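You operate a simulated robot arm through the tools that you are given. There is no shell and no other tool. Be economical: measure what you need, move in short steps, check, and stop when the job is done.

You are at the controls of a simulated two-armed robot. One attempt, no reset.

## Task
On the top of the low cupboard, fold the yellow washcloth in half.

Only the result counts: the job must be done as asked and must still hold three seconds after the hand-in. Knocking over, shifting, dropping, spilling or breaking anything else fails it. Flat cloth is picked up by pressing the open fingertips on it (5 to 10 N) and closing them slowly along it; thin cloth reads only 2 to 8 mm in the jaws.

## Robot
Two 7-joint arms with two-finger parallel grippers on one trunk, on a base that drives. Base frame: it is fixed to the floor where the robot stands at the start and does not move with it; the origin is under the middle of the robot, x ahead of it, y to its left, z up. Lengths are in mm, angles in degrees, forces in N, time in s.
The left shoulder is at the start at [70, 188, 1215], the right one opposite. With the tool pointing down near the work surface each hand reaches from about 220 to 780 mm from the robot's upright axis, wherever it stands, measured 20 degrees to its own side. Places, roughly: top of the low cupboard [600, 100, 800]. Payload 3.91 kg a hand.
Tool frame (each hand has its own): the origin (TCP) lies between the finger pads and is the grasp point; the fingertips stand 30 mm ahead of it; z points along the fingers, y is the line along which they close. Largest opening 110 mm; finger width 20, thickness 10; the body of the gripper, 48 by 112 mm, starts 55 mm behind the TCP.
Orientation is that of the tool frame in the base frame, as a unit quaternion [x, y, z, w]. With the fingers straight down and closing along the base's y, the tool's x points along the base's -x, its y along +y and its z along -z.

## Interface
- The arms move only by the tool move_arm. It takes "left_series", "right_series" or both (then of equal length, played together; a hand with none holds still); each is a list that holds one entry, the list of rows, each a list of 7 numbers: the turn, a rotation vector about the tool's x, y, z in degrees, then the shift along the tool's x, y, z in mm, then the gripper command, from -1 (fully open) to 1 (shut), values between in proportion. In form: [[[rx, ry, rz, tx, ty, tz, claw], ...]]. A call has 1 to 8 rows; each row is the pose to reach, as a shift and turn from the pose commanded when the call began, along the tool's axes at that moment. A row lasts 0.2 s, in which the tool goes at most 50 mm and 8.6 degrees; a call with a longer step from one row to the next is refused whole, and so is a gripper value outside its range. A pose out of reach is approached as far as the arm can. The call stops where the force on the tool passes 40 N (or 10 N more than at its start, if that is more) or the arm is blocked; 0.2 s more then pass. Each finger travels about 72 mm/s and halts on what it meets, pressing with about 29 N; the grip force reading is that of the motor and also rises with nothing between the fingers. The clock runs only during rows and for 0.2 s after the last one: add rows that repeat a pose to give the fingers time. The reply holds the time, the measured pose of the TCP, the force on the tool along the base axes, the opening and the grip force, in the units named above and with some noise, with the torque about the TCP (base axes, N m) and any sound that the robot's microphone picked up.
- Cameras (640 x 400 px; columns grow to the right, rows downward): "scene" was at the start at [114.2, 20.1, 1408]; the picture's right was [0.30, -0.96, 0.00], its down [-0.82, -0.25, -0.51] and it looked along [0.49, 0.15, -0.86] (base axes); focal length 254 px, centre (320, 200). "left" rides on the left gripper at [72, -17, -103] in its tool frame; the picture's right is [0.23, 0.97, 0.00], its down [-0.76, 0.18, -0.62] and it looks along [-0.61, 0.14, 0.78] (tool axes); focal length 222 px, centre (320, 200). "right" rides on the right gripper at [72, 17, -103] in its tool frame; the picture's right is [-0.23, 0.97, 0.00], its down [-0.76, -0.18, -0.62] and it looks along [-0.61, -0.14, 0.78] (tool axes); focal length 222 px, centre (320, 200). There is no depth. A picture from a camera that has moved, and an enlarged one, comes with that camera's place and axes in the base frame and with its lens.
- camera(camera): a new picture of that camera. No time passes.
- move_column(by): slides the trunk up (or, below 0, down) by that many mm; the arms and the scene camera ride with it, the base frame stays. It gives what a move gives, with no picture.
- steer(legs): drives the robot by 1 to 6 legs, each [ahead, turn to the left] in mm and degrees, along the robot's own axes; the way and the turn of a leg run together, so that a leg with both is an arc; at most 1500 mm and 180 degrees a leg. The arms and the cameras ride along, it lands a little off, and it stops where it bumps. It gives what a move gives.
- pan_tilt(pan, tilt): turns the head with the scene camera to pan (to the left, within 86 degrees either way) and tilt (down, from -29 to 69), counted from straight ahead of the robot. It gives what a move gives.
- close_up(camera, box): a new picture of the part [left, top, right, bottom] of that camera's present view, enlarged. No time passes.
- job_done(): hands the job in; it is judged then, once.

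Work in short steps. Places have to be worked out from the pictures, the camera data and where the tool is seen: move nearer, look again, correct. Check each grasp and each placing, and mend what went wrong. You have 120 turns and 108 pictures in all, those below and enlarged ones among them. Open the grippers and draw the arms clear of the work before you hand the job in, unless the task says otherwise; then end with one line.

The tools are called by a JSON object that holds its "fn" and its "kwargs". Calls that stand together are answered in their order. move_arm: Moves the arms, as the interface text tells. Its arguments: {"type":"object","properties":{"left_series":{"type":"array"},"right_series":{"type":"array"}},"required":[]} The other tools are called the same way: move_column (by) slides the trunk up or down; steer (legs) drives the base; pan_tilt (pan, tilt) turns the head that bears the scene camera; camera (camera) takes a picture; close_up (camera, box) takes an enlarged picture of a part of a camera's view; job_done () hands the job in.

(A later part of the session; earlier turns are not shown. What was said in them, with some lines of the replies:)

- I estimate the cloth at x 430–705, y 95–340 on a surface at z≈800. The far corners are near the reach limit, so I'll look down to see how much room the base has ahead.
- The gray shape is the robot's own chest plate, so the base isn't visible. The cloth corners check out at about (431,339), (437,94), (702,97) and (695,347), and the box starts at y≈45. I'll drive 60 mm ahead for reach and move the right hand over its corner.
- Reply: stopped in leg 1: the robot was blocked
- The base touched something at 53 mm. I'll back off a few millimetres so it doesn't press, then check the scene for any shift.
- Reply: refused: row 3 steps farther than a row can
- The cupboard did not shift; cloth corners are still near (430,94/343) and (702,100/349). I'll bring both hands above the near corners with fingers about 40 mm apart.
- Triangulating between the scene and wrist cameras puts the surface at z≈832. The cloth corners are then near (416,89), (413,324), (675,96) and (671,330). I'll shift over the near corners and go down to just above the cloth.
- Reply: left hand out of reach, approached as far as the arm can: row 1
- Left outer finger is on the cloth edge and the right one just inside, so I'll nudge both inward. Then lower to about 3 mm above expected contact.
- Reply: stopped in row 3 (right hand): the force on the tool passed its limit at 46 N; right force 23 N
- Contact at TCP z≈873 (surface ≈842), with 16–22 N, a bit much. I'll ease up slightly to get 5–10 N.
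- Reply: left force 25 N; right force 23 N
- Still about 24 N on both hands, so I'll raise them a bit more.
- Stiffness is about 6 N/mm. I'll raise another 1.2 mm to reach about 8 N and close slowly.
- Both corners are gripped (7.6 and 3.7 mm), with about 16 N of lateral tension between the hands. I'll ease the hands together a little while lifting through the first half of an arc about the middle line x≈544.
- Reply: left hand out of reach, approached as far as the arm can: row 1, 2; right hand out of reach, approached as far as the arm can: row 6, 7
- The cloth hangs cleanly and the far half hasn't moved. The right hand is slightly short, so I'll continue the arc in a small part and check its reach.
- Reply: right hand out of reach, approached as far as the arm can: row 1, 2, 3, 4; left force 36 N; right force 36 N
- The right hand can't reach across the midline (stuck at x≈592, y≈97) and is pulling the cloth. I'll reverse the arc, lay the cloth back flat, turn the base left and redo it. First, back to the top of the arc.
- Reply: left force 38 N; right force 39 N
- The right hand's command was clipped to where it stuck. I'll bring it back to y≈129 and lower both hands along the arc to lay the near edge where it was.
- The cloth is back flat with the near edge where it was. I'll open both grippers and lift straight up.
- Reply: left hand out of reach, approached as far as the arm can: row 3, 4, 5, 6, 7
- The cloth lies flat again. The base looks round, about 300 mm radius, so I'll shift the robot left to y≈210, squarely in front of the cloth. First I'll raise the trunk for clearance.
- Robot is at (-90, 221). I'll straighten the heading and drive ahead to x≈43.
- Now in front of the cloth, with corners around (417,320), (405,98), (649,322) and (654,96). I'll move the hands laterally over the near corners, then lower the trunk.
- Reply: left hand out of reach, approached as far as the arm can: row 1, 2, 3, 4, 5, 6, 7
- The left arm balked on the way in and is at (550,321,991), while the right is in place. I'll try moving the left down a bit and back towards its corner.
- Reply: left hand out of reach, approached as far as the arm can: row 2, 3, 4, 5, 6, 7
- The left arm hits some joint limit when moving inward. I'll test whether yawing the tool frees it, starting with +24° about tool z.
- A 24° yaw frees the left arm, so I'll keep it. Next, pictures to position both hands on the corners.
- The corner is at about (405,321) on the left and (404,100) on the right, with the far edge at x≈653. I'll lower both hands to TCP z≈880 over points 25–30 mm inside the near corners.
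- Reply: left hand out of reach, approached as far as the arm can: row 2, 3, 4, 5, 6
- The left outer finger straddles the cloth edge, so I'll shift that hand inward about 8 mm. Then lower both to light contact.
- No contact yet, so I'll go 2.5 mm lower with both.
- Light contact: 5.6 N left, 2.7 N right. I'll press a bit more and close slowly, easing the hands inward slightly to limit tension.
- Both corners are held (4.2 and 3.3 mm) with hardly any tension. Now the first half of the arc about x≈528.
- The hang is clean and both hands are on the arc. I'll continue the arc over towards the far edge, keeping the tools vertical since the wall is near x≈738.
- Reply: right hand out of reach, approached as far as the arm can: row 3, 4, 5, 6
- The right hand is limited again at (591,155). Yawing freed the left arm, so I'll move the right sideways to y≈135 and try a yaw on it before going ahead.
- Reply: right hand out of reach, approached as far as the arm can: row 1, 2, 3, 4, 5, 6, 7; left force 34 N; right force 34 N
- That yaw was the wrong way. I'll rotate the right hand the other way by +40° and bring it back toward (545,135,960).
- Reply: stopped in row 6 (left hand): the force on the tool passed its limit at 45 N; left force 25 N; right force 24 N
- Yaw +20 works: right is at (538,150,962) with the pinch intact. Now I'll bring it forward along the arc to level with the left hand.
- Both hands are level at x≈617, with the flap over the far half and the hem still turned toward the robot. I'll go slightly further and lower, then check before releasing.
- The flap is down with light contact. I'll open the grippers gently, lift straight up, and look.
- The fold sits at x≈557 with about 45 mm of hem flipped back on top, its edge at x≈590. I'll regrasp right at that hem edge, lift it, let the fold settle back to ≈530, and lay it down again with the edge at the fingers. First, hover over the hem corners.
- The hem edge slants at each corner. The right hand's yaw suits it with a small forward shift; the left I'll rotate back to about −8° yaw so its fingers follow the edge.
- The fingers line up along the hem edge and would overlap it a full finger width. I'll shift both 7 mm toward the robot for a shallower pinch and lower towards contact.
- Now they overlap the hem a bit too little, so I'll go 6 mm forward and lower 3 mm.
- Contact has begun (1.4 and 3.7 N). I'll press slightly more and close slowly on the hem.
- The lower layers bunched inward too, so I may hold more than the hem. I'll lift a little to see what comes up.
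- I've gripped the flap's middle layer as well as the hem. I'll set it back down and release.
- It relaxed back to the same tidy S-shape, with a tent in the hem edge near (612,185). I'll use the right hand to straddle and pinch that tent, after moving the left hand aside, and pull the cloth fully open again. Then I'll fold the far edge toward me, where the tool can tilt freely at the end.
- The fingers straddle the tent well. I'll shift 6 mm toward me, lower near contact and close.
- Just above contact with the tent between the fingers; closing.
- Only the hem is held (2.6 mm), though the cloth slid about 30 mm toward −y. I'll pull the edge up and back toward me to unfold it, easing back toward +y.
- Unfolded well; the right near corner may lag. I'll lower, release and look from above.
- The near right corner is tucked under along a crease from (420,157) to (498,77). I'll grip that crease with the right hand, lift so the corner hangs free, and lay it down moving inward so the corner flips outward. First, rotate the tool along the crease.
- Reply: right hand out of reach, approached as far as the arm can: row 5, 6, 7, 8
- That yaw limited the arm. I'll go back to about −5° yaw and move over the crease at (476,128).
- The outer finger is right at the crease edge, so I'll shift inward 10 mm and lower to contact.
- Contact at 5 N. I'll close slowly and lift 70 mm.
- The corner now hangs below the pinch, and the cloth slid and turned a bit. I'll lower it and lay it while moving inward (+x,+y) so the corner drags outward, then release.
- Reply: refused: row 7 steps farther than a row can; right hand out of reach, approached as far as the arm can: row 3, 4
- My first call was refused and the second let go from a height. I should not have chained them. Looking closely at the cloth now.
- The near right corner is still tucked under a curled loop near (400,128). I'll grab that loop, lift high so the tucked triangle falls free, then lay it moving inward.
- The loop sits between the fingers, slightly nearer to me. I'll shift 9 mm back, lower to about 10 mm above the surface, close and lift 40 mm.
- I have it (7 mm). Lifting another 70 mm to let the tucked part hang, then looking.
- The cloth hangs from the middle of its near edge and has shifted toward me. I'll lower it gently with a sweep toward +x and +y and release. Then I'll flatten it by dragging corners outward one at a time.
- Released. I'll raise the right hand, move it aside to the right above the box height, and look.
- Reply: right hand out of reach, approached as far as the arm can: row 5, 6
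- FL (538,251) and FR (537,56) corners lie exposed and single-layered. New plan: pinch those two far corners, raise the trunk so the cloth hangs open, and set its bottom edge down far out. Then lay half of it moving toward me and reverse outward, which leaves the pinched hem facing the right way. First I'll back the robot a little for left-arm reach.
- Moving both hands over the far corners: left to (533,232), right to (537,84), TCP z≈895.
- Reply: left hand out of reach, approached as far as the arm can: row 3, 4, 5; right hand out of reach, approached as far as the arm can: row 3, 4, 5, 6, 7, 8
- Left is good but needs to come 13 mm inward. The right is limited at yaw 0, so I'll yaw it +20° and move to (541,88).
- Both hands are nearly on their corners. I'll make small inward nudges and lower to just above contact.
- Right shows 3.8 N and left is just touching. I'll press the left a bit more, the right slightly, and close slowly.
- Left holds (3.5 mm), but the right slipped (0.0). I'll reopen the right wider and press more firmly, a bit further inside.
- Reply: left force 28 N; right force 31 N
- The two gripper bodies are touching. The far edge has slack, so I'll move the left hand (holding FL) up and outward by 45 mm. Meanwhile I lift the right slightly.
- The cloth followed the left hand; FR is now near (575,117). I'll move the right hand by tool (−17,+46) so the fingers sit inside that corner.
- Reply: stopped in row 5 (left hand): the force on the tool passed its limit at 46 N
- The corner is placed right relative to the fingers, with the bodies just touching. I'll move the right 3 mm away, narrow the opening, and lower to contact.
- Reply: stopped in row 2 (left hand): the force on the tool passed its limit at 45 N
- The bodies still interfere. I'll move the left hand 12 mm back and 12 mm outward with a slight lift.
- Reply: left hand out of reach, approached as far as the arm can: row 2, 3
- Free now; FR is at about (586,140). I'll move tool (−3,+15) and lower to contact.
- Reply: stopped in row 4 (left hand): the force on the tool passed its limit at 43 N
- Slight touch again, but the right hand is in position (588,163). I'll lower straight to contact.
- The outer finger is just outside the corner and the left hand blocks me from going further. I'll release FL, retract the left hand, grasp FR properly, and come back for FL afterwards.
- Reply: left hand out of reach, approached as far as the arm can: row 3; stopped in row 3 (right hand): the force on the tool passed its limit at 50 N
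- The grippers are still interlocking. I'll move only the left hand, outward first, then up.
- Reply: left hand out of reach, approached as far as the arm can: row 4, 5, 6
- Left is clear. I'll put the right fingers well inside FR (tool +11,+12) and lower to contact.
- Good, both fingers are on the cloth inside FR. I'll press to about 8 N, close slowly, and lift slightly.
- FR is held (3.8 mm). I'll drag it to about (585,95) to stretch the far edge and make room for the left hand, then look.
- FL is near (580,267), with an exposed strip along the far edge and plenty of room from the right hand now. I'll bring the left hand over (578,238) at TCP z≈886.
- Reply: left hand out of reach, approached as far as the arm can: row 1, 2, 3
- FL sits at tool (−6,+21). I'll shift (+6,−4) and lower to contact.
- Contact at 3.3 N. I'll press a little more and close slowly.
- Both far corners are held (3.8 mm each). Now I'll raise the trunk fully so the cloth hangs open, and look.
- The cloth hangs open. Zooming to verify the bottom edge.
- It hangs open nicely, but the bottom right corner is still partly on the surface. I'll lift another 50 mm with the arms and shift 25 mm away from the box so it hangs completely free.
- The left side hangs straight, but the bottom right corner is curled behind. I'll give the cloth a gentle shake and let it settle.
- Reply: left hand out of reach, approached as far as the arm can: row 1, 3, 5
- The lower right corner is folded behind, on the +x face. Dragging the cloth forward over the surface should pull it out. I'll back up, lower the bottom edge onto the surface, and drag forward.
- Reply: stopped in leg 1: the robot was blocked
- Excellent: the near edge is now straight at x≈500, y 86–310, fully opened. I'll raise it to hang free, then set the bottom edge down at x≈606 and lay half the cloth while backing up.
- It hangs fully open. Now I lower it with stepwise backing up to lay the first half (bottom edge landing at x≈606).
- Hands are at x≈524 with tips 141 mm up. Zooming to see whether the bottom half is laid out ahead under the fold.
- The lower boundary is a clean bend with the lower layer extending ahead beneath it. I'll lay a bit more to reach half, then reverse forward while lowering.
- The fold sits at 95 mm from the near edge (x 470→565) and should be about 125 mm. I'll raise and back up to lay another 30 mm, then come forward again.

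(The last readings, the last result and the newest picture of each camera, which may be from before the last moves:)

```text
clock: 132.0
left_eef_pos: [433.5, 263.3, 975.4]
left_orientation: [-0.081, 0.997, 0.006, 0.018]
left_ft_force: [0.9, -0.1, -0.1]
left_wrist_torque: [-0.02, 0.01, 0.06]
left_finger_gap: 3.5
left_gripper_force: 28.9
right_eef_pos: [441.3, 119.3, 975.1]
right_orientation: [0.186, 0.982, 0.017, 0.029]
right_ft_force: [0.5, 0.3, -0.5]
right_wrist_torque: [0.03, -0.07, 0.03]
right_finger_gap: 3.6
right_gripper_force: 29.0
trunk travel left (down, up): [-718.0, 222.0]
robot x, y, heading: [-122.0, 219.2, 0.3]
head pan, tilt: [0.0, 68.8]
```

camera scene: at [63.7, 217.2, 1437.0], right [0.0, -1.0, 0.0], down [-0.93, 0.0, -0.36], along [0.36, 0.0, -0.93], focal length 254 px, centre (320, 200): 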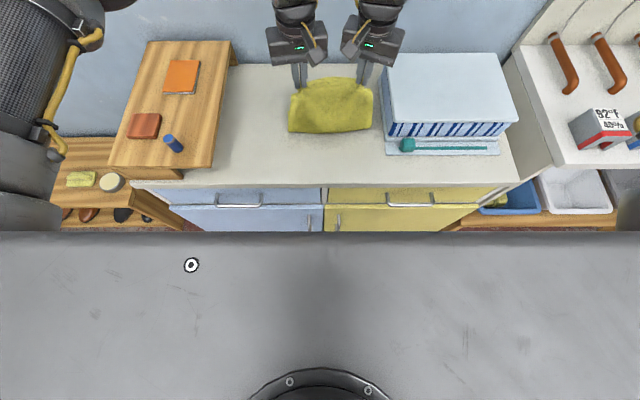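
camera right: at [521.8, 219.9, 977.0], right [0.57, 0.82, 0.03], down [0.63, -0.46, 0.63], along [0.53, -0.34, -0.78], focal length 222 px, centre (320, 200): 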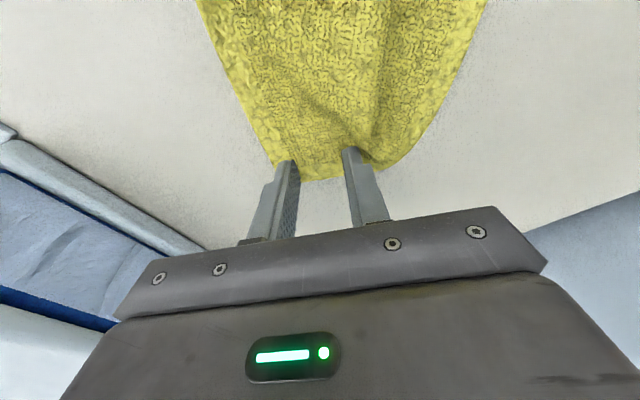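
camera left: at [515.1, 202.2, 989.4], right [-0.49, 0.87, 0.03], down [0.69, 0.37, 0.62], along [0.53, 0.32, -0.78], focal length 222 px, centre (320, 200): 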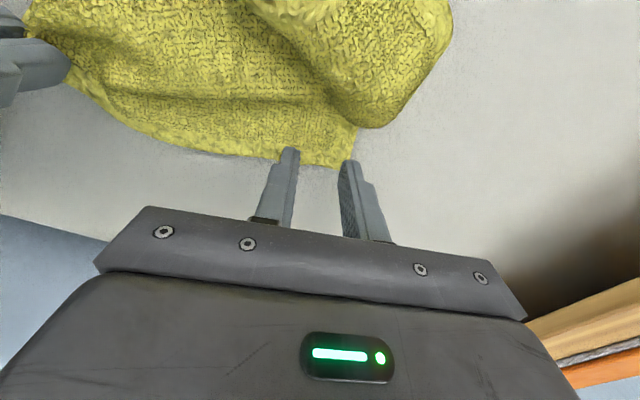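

Now x≈437 with tips 103 mm up, matching a half-laid cloth. Going forward along the arc.

{"fn": "steer", "kwargs": {"legs": [[38, 0]]}}

{"fn": "move_column", "kwargs": {"by": -10}}

{"fn": "steer", "kwargs": {"legs": [[34, 0]]}}

{"fn": "move_column", "kwargs": {"by": -22}}

{"fn": "steer", "kwargs": {"legs": [[28, 0]]}}

{"fn": "move_column", "kwargs": {"by": -28}}

```text
clock: 132.9
left_eef_pos: [461.4, 262.8, 982.2]
left_orientation: [-0.074, 0.997, 0.006, 0.023]
left_ft_force: [-0.3, -0.7, 0.9]
left_wrist_torque: [0.04, 0.03, 0.09]
left_finger_gap: 3.5
left_gripper_force: 28.6
right_eef_pos: [469.4, 120.1, 982.0]
right_orientation: [0.185, 0.982, 0.019, 0.035]
right_ft_force: [0.1, -0.1, 0.7]
right_wrist_torque: [-0.09, 0.02, 0.0]
right_finger_gap: 3.7
right_gripper_force: 29.4
trunk travel left (down, up): [-718.0, 222.0]
robot x, y, heading: [-86.0, 216.5, -0.1]
head pan, tilt: [0.0, 68.8]
```

```text
clock: 133.4
left_eef_pos: [465.5, 262.9, 969.6]
left_orientation: [-0.071, 0.997, 0.007, 0.022]
left_ft_force: [0.2, 0.8, -0.1]
left_wrist_torque: [0.0, -0.1, 0.06]
left_finger_gap: 3.8
left_gripper_force: 29.6
right_eef_pos: [473.2, 119.3, 970.2]
right_orientation: [0.184, 0.982, 0.018, 0.033]
right_ft_force: [-0.5, 0.2, 0.4]
right_wrist_torque: [-0.07, -0.02, 0.0]
right_finger_gap: 3.6
right_gripper_force: 28.8
trunk travel left (down, up): [-708.0, 232.0]
robot x, y, heading: [-86.6, 217.8, -0.3]
head pan, tilt: [0.0, 68.8]
```

```text
clock: 134.3
left_eef_pos: [493.5, 262.3, 974.8]
left_orientation: [-0.069, 0.997, 0.007, 0.026]
left_ft_force: [-0.2, -1.3, -0.2]
left_wrist_torque: [-0.02, -0.06, 0.09]
left_finger_gap: 3.6
left_gripper_force: 29.2
right_eef_pos: [500.7, 119.7, 974.0]
right_orientation: [0.184, 0.982, 0.019, 0.036]
right_ft_force: [-1.1, -0.9, 0.8]
right_wrist_torque: [-0.04, -0.05, -0.01]
right_finger_gap: 3.5
right_gripper_force: 28.6
trunk travel left (down, up): [-708.0, 232.0]
robot x, y, heading: [-49.2, 218.0, 0.0]
head pan, tilt: [0.0, 68.8]
```

```text
clock: 135.0
left_eef_pos: [498.0, 263.2, 948.1]
left_orientation: [-0.068, 0.997, 0.007, 0.021]
left_ft_force: [0.2, 1.0, 0.5]
left_wrist_torque: [-0.04, -0.02, 0.09]
left_finger_gap: 3.6
left_gripper_force: 28.9
right_eef_pos: [506.3, 119.5, 948.9]
right_orientation: [0.185, 0.982, 0.019, 0.033]
right_ft_force: [0.1, -0.2, -0.6]
right_wrist_torque: [-0.02, -0.01, 0.0]
right_finger_gap: 3.6
right_gripper_force: 28.8
trunk travel left (down, up): [-686.0, 254.0]
robot x, y, heading: [-51.4, 218.2, -0.0]
head pan, tilt: [0.0, 68.8]
```

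```text
clock: 135.8
left_eef_pos: [521.9, 262.2, 950.9]
left_orientation: [-0.068, 0.997, 0.006, 0.024]
left_ft_force: [-0.8, 0.5, -0.5]
left_wrist_torque: [-0.01, -0.06, 0.07]
left_finger_gap: 3.6
left_gripper_force: 28.9
right_eef_pos: [530.6, 119.6, 950.9]
right_orientation: [0.184, 0.982, 0.019, 0.035]
right_ft_force: [0.0, -0.4, -0.3]
right_wrist_torque: [-0.02, -0.02, -0.03]
right_finger_gap: 3.6
right_gripper_force: 29.4
trunk travel left (down, up): [-686.0, 254.0]
robot x, y, heading: [-20.4, 219.1, 0.3]
head pan, tilt: [0.0, 68.8]
```

```text
clock: 136.5
left_eef_pos: [528.3, 262.6, 919.5]
left_orientation: [-0.067, 0.997, 0.007, 0.021]
left_ft_force: [-0.1, -0.3, -0.5]
left_wrist_torque: [-0.02, 0.02, 0.07]
left_finger_gap: 3.8
left_gripper_force: 28.5
right_eef_pos: [535.9, 119.5, 919.9]
right_orientation: [0.184, 0.982, 0.019, 0.032]
right_ft_force: [0.3, -0.7, -1.4]
right_wrist_torque: [0.01, 0.01, -0.01]
right_finger_gap: 3.5
right_gripper_force: 29.4
trunk travel left (down, up): [-658.0, 282.0]
robot x, y, heading: [-21.7, 219.2, -0.0]
head pan, tilt: [0.0, 68.8]
```

Tips are 48 mm up at x≈532. One more step forward and down, then check alignment before releasing.

{"fn": "steer", "kwargs": {"legs": [[18, 0]]}}

{"fn": "move_column", "kwargs": {"by": -27}}

{"fn": "close_up", "kwargs": {"camera": "scene", "box": [260, 65, 404, 155]}}

```text
clock: 137.3
left_eef_pos: [542.8, 262.4, 921.5]
left_orientation: [-0.067, 0.997, 0.006, 0.023]
left_ft_force: [-0.8, -0.6, 0.0]
left_wrist_torque: [0.01, -0.02, 0.08]
left_finger_gap: 3.8
left_gripper_force: 29.1
right_eef_pos: [550.8, 120.4, 922.5]
right_orientation: [0.184, 0.982, 0.018, 0.035]
right_ft_force: [-0.8, 0.3, 0.5]
right_wrist_torque: [0.0, 0.02, 0.0]
right_finger_gap: 3.8
right_gripper_force: 28.5
trunk travel left (down, up): [-658.0, 282.0]
robot x, y, heading: [-1.1, 217.4, 0.0]
head pan, tilt: [0.0, 68.8]
```

```text
clock: 138.0
left_eef_pos: [544.3, 262.4, 893.7]
left_orientation: [-0.067, 0.997, 0.006, 0.021]
left_ft_force: [0.3, 0.0, -0.3]
left_wrist_torque: [0.02, -0.02, 0.07]
left_finger_gap: 3.7
left_gripper_force: 28.9
right_eef_pos: [553.5, 118.6, 893.8]
right_orientation: [0.183, 0.982, 0.019, 0.033]
right_ft_force: [0.2, 0.2, 0.2]
right_wrist_torque: [-0.03, 0.0, -0.03]
right_finger_gap: 3.9
right_gripper_force: 29.1
trunk travel left (down, up): [-631.0, 309.0]
robot x, y, heading: [-6.3, 217.7, 0.3]
head pan, tilt: [0.0, 68.8]
```

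```text
4.44 times, centred on (332, 110) of scene
camera zoom: at [101.4, 217.1, 1303.7], right [0.0, -1.0, 0.0], down [-0.93, 0.0, -0.36], along [0.36, 0.0, -0.93], focal length 1128 px, centre (267, 600)
```

zoom: 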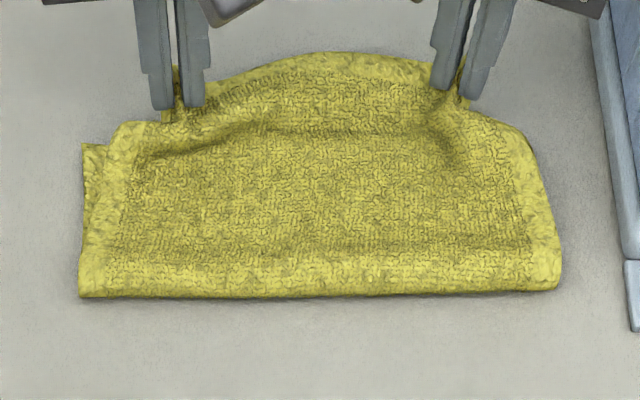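

The bend is at x≈440, but the lower layer is still only about 93 mm (it slid along). I'll go back again, this time staying slack and low behind the bend so the extra cloth lays out toward me without tugging.

{"fn": "move_column", "kwargs": {"by": 60}}

{"fn": "steer", "kwargs": {"legs": [[-75, 0]]}}

{"fn": "move_column", "kwargs": {"by": 15}}

{"fn": "steer", "kwargs": {"legs": [[-75, 0]]}}

{"fn": "move_column", "kwargs": {"by": -40}}

```text
clock: 139.0
left_eef_pos: [544.1, 262.0, 953.1]
left_orientation: [-0.068, 0.997, 0.007, 0.021]
left_ft_force: [0.0, 0.3, 0.3]
left_wrist_torque: [0.01, -0.01, 0.02]
left_finger_gap: 3.7
left_gripper_force: 28.8
right_eef_pos: [554.0, 120.3, 952.9]
right_orientation: [0.184, 0.982, 0.019, 0.033]
right_ft_force: [0.1, 0.9, 0.6]
right_wrist_torque: [-0.01, 0.0, -0.01]
right_finger_gap: 3.6
right_gripper_force: 29.3
trunk travel left (down, up): [-691.0, 249.0]
robot x, y, heading: [-4.9, 215.3, 0.1]
head pan, tilt: [0.0, 68.8]
```

```text
clock: 140.1
left_eef_pos: [472.0, 262.1, 950.8]
left_orientation: [-0.068, 0.997, 0.007, 0.021]
left_ft_force: [0.1, -0.4, -0.4]
left_wrist_torque: [0.03, 0.0, 0.06]
left_finger_gap: 3.6
left_gripper_force: 29.4
right_eef_pos: [480.4, 119.3, 952.2]
right_orientation: [0.185, 0.982, 0.019, 0.031]
right_ft_force: [-0.2, -0.3, 0.3]
right_wrist_torque: [0.02, -0.01, -0.04]
right_finger_gap: 3.7
right_gripper_force: 29.0
trunk travel left (down, up): [-691.0, 249.0]
robot x, y, heading: [-79.1, 213.9, 0.1]
head pan, tilt: [0.0, 68.8]
```

```text
clock: 140.7
left_eef_pos: [469.8, 261.6, 968.4]
left_orientation: [-0.066, 0.998, 0.007, 0.022]
left_ft_force: [-0.3, -0.4, 0.4]
left_wrist_torque: [0.03, 0.0, 0.04]
left_finger_gap: 3.5
left_gripper_force: 29.2
right_eef_pos: [478.5, 119.0, 969.0]
right_orientation: [0.184, 0.982, 0.019, 0.034]
right_ft_force: [-0.3, 0.4, 0.7]
right_wrist_torque: [0.02, 0.03, -0.01]
right_finger_gap: 3.8
right_gripper_force: 29.4
trunk travel left (down, up): [-706.0, 234.0]
robot x, y, heading: [-79.0, 218.2, -0.2]
head pan, tilt: [0.0, 68.8]
```

```text
clock: 141.8
left_eef_pos: [399.9, 261.9, 966.0]
left_orientation: [-0.066, 0.998, 0.007, 0.019]
left_ft_force: [0.9, -0.1, -0.6]
left_wrist_torque: [-0.03, 0.04, 0.07]
left_finger_gap: 3.9
left_gripper_force: 29.2
right_eef_pos: [407.1, 118.6, 965.5]
right_orientation: [0.185, 0.982, 0.018, 0.031]
right_ft_force: [-0.1, 0.4, 0.8]
right_wrist_torque: [0.0, 0.05, -0.01]
right_finger_gap: 3.6
right_gripper_force: 29.4
trunk travel left (down, up): [-706.0, 234.0]
robot x, y, heading: [-154.3, 218.2, 0.0]
head pan, tilt: [0.0, 68.8]
```

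```text
clock: 142.6
left_eef_pos: [394.1, 262.2, 928.5]
left_orientation: [-0.064, 0.998, 0.006, 0.022]
left_ft_force: [-0.6, -0.4, 1.0]
left_wrist_torque: [-0.03, -0.01, 0.06]
left_finger_gap: 3.3
left_gripper_force: 29.5
right_eef_pos: [402.4, 118.5, 929.0]
right_orientation: [0.185, 0.982, 0.018, 0.034]
right_ft_force: [0.0, -0.1, -0.3]
right_wrist_torque: [-0.05, -0.01, 0.0]
right_finger_gap: 3.5
right_gripper_force: 28.6
trunk travel left (down, up): [-666.0, 274.0]
robot x, y, heading: [-151.9, 216.8, 0.0]
head pan, tilt: [0.0, 68.8]
```

Hands are at x≈398, tips 57 mm up, so the lower layer should now reach back to about x≈400. Coming forward gently and lowering.

{"fn": "steer", "kwargs": {"legs": [[45, 0]]}}

{"fn": "steer", "kwargs": {"legs": [[42, 0]]}}

{"fn": "move_column", "kwargs": {"by": -18}}

{"fn": "steer", "kwargs": {"legs": [[36, 0]]}}

{"fn": "move_column", "kwargs": {"by": -24}}

{"fn": "close_up", "kwargs": {"camera": "scene", "box": [260, 65, 404, 155]}}

```text
clock: 143.5
left_eef_pos: [430.1, 261.2, 935.3]
left_orientation: [-0.062, 0.998, 0.005, 0.027]
left_ft_force: [-1.2, -0.5, -0.3]
left_wrist_torque: [0.0, -0.04, 0.05]
left_finger_gap: 3.5
left_gripper_force: 28.8
right_eef_pos: [438.1, 119.1, 933.9]
right_orientation: [0.185, 0.982, 0.019, 0.037]
right_ft_force: [-0.7, -0.9, 1.0]
right_wrist_torque: [-0.03, -0.03, 0.01]
right_finger_gap: 3.4
right_gripper_force: 28.6
trunk travel left (down, up): [-666.0, 274.0]
robot x, y, heading: [-109.3, 218.4, 0.2]
head pan, tilt: [0.0, 68.8]
```

```text
clock: 144.4
left_eef_pos: [475.2, 260.4, 933.3]
left_orientation: [-0.06, 0.998, 0.005, 0.026]
left_ft_force: [-0.8, -0.4, 0.1]
left_wrist_torque: [0.03, -0.06, 0.04]
left_finger_gap: 3.7
left_gripper_force: 29.1
right_eef_pos: [482.5, 119.3, 932.7]
right_orientation: [0.184, 0.982, 0.019, 0.036]
right_ft_force: [-0.2, -0.3, 1.0]
right_wrist_torque: [0.02, 0.0, -0.04]
right_finger_gap: 3.7
right_gripper_force: 29.0
trunk travel left (down, up): [-666.0, 274.0]
robot x, y, heading: [-68.6, 215.4, 0.0]
head pan, tilt: [0.0, 68.8]
```

```text
clock: 145.0
left_eef_pos: [478.4, 261.6, 911.8]
left_orientation: [-0.06, 0.998, 0.005, 0.023]
left_ft_force: [-0.2, -0.2, -0.1]
left_wrist_torque: [0.02, 0.01, 0.08]
left_finger_gap: 3.9
left_gripper_force: 28.9
right_eef_pos: [486.7, 120.1, 911.4]
right_orientation: [0.184, 0.982, 0.019, 0.034]
right_ft_force: [-0.6, -0.1, -1.0]
right_wrist_torque: [-0.01, 0.06, -0.03]
right_finger_gap: 3.7
right_gripper_force: 29.2
trunk travel left (down, up): [-648.0, 292.0]
robot x, y, heading: [-71.3, 215.8, -0.0]
head pan, tilt: [0.0, 68.8]
```

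```text
clock: 145.9
left_eef_pos: [507.7, 259.6, 916.7]
left_orientation: [-0.059, 0.998, 0.004, 0.028]
left_ft_force: [-0.8, -0.5, 0.4]
left_wrist_torque: [0.01, -0.03, 0.05]
left_finger_gap: 3.8
left_gripper_force: 29.1
right_eef_pos: [515.1, 120.0, 917.3]
right_orientation: [0.184, 0.982, 0.019, 0.039]
right_ft_force: [-1.0, 0.0, 1.0]
right_wrist_torque: [-0.03, -0.02, -0.01]
right_finger_gap: 3.9
right_gripper_force: 28.9
trunk travel left (down, up): [-648.0, 292.0]
robot x, y, heading: [-32.8, 220.2, 0.7]
head pan, tilt: [0.0, 68.8]
```

```text
clock: 146.6
left_eef_pos: [514.0, 260.7, 889.9]
left_orientation: [-0.058, 0.998, 0.004, 0.024]
left_ft_force: [-0.3, 0.1, -0.3]
left_wrist_torque: [0.0, 0.01, 0.09]
left_finger_gap: 3.7
left_gripper_force: 29.3
right_eef_pos: [522.6, 119.3, 890.1]
right_orientation: [0.183, 0.982, 0.019, 0.035]
right_ft_force: [-0.1, 0.0, 0.4]
right_wrist_torque: [-0.02, 0.02, 0.01]
right_finger_gap: 3.8
right_gripper_force: 29.3
trunk travel left (down, up): [-624.0, 316.0]
robot x, y, heading: [-34.3, 215.8, 0.1]
head pan, tilt: [0.0, 68.8]
```

```text
4.44 times, centred on (332, 110) of scene
camera zoom: at [73.0, 217.1, 1296.7], right [0.0, -1.0, 0.0], down [-0.93, 0.0, -0.36], along [0.36, 0.0, -0.93], focal length 1128 px, centre (267, 600)
```

zoom: 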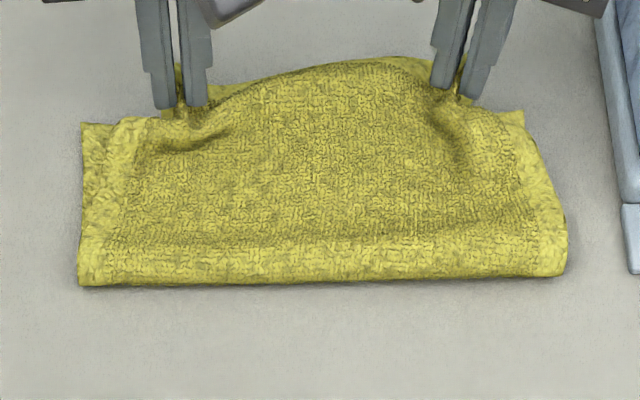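

The bend is at x≈414–422, the lower edge at about 514–522, and the held edge comes down at about 530. I'll shift back 10 mm for alignment, lower to the surface and open gently, then rise.

{"fn": "move_arm", "kwargs": {"left_series": [[[0, 0, 0, 5, 1, 3, 1], [0, 0, 0, 10, 1, 8, 1], [0, 0, 0, 10, 1, 10, 1], [0, 0, 0, 10, 1, 10, 0.85], [0, 0, 0, 10, 1, 10, 0.7], [0, 0, 0, 10, 1, 10, 0.55], [0, 0, 0, 10, 1, 10, 0.5]]], "right_series": [[[0, 0, 0, 5, -2, 3, 1], [0, 0, 0, 9.3, -3.7, 8, 1], [0, 0, 0, 9.3, -3.7, 10, 1], [0, 0, 0, 9.3, -3.7, 10, 0.85], [0, 0, 0, 9.3, -3.7, 10, 0.7], [0, 0, 0, 9.3, -3.7, 10, 0.55], [0, 0, 0, 9.3, -3.7, 10, 0.5]]]}}

```text
clock: 148.2
left_eef_pos: [512.8, 261.5, 888.6]
left_orientation: [-0.058, 0.998, 0.004, 0.025]
left_ft_force: [-0.1, -0.1, 0.1]
left_wrist_torque: [0.0, 0.04, 0.0]
left_finger_gap: 27.3
left_gripper_force: 0.1
left hand out of reach, approached as far as the arm can: row 1, 2, 3, 4, 5, 6, 7
right_eef_pos: [511.8, 119.6, 879.3]
right_orientation: [0.184, 0.982, 0.019, 0.035]
right_ft_force: [0.5, 0.2, 0.7]
right_wrist_torque: [0.04, 0.0, 0.03]
right_finger_gap: 27.4
right_gripper_force: 0.0
trunk travel left (down, up): [-624.0, 316.0]
robot x, y, heading: [-33.5, 219.0, -0.1]
head pan, tilt: [0.0, 68.8]
```

Both grippers are open. I'll raise the trunk straight up to clear the cloth.

{"fn": "move_column", "kwargs": {"by": 160}}

{"fn": "steer", "kwargs": {"legs": [[-100, 0]]}}

{"fn": "close_up", "kwargs": {"camera": "scene", "box": [260, 55, 404, 145]}}

```text
clock: 150.0
left_eef_pos: [513.7, 261.0, 1049.0]
left_orientation: [-0.059, 0.998, 0.005, 0.024]
left_ft_force: [0.2, -0.3, 0.4]
left_wrist_torque: [0.02, 0.01, 0.02]
left_finger_gap: 27.4
left_gripper_force: 0.1
right_eef_pos: [513.3, 120.5, 1039.5]
right_orientation: [0.184, 0.982, 0.019, 0.034]
right_ft_force: [0.4, -0.2, 0.3]
right_wrist_torque: [0.0, -0.02, 0.01]
right_finger_gap: 27.6
right_gripper_force: 0.0
trunk travel left (down, up): [-784.0, 156.0]
robot x, y, heading: [-36.2, 214.5, 0.1]
head pan, tilt: [0.0, 68.8]
```

```text
clock: 151.2
left_eef_pos: [418.2, 260.2, 1047.0]
left_orientation: [-0.057, 0.998, 0.005, 0.023]
left_ft_force: [0.0, -0.8, -0.3]
left_wrist_torque: [0.01, 0.01, -0.03]
left_finger_gap: 27.6
left_gripper_force: 0.1
right_eef_pos: [416.9, 120.0, 1037.1]
right_orientation: [0.185, 0.982, 0.018, 0.032]
right_ft_force: [0.8, 0.5, 0.0]
right_wrist_torque: [0.05, 0.02, 0.0]
right_finger_gap: 27.5
right_gripper_force: 0.1
trunk travel left (down, up): [-784.0, 156.0]
robot x, y, heading: [-130.8, 214.0, -0.0]
head pan, tilt: [0.0, 68.8]
```

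```text
4.44 times, centred on (332, 100) of scene
camera zoom: at [-19.9, 216.9, 1456.3], right [0.0, -1.0, 0.0], down [-0.93, 0.0, -0.36], along [0.36, 0.0, -0.93], focal length 1128 px, centre (267, 644)
```

zoom: 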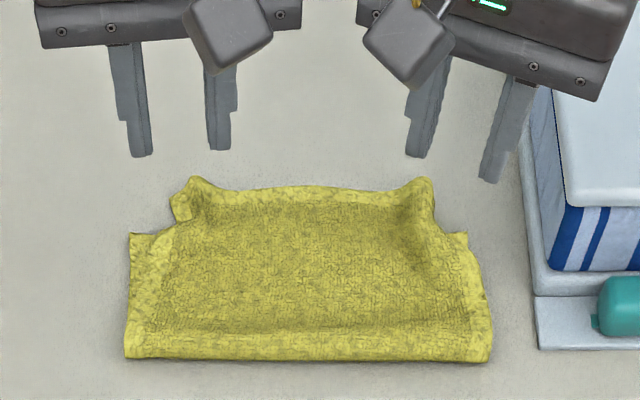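

The cloth is folded: bend at x≈416, lower edge at ≈517, upper edge lying about 25 mm past it with both layers flat. No pictures are left, so I won't disturb it further; I'll draw the arms well clear.

{"fn": "steer", "kwargs": {"legs": [[-200, 0]]}}

```text
clock: 152.8
left_eef_pos: [217.4, 259.5, 1048.9]
left_orientation: [-0.057, 0.998, 0.003, 0.024]
left_ft_force: [-0.4, -0.3, 0.0]
left_wrist_torque: [0.01, 0.01, 0.04]
left_finger_gap: 27.5
left_gripper_force: 0.0
right_eef_pos: [215.6, 121.1, 1038.7]
right_orientation: [0.184, 0.982, 0.019, 0.035]
right_ft_force: [-0.8, 0.3, 0.5]
right_wrist_torque: [-0.02, -0.02, 0.01]
right_finger_gap: 27.4
right_gripper_force: 0.1
trunk travel left (down, up): [-784.0, 156.0]
robot x, y, heading: [-332.1, 219.4, 0.1]
head pan, tilt: [0.0, 68.8]
```

The arms are clear and the grippers are open. Handing in.

{"fn": "job_done", "kwargs": {}}

```text
The job is handed in.
```

I folded the yellow washcloth in half on the low cupboard, but not evenly: the top layer runs about 25–30 mm past the lower edge, and its two corners sit slightly gathered inward. I had no pictures left to check a correction, so I handed it in as it was.
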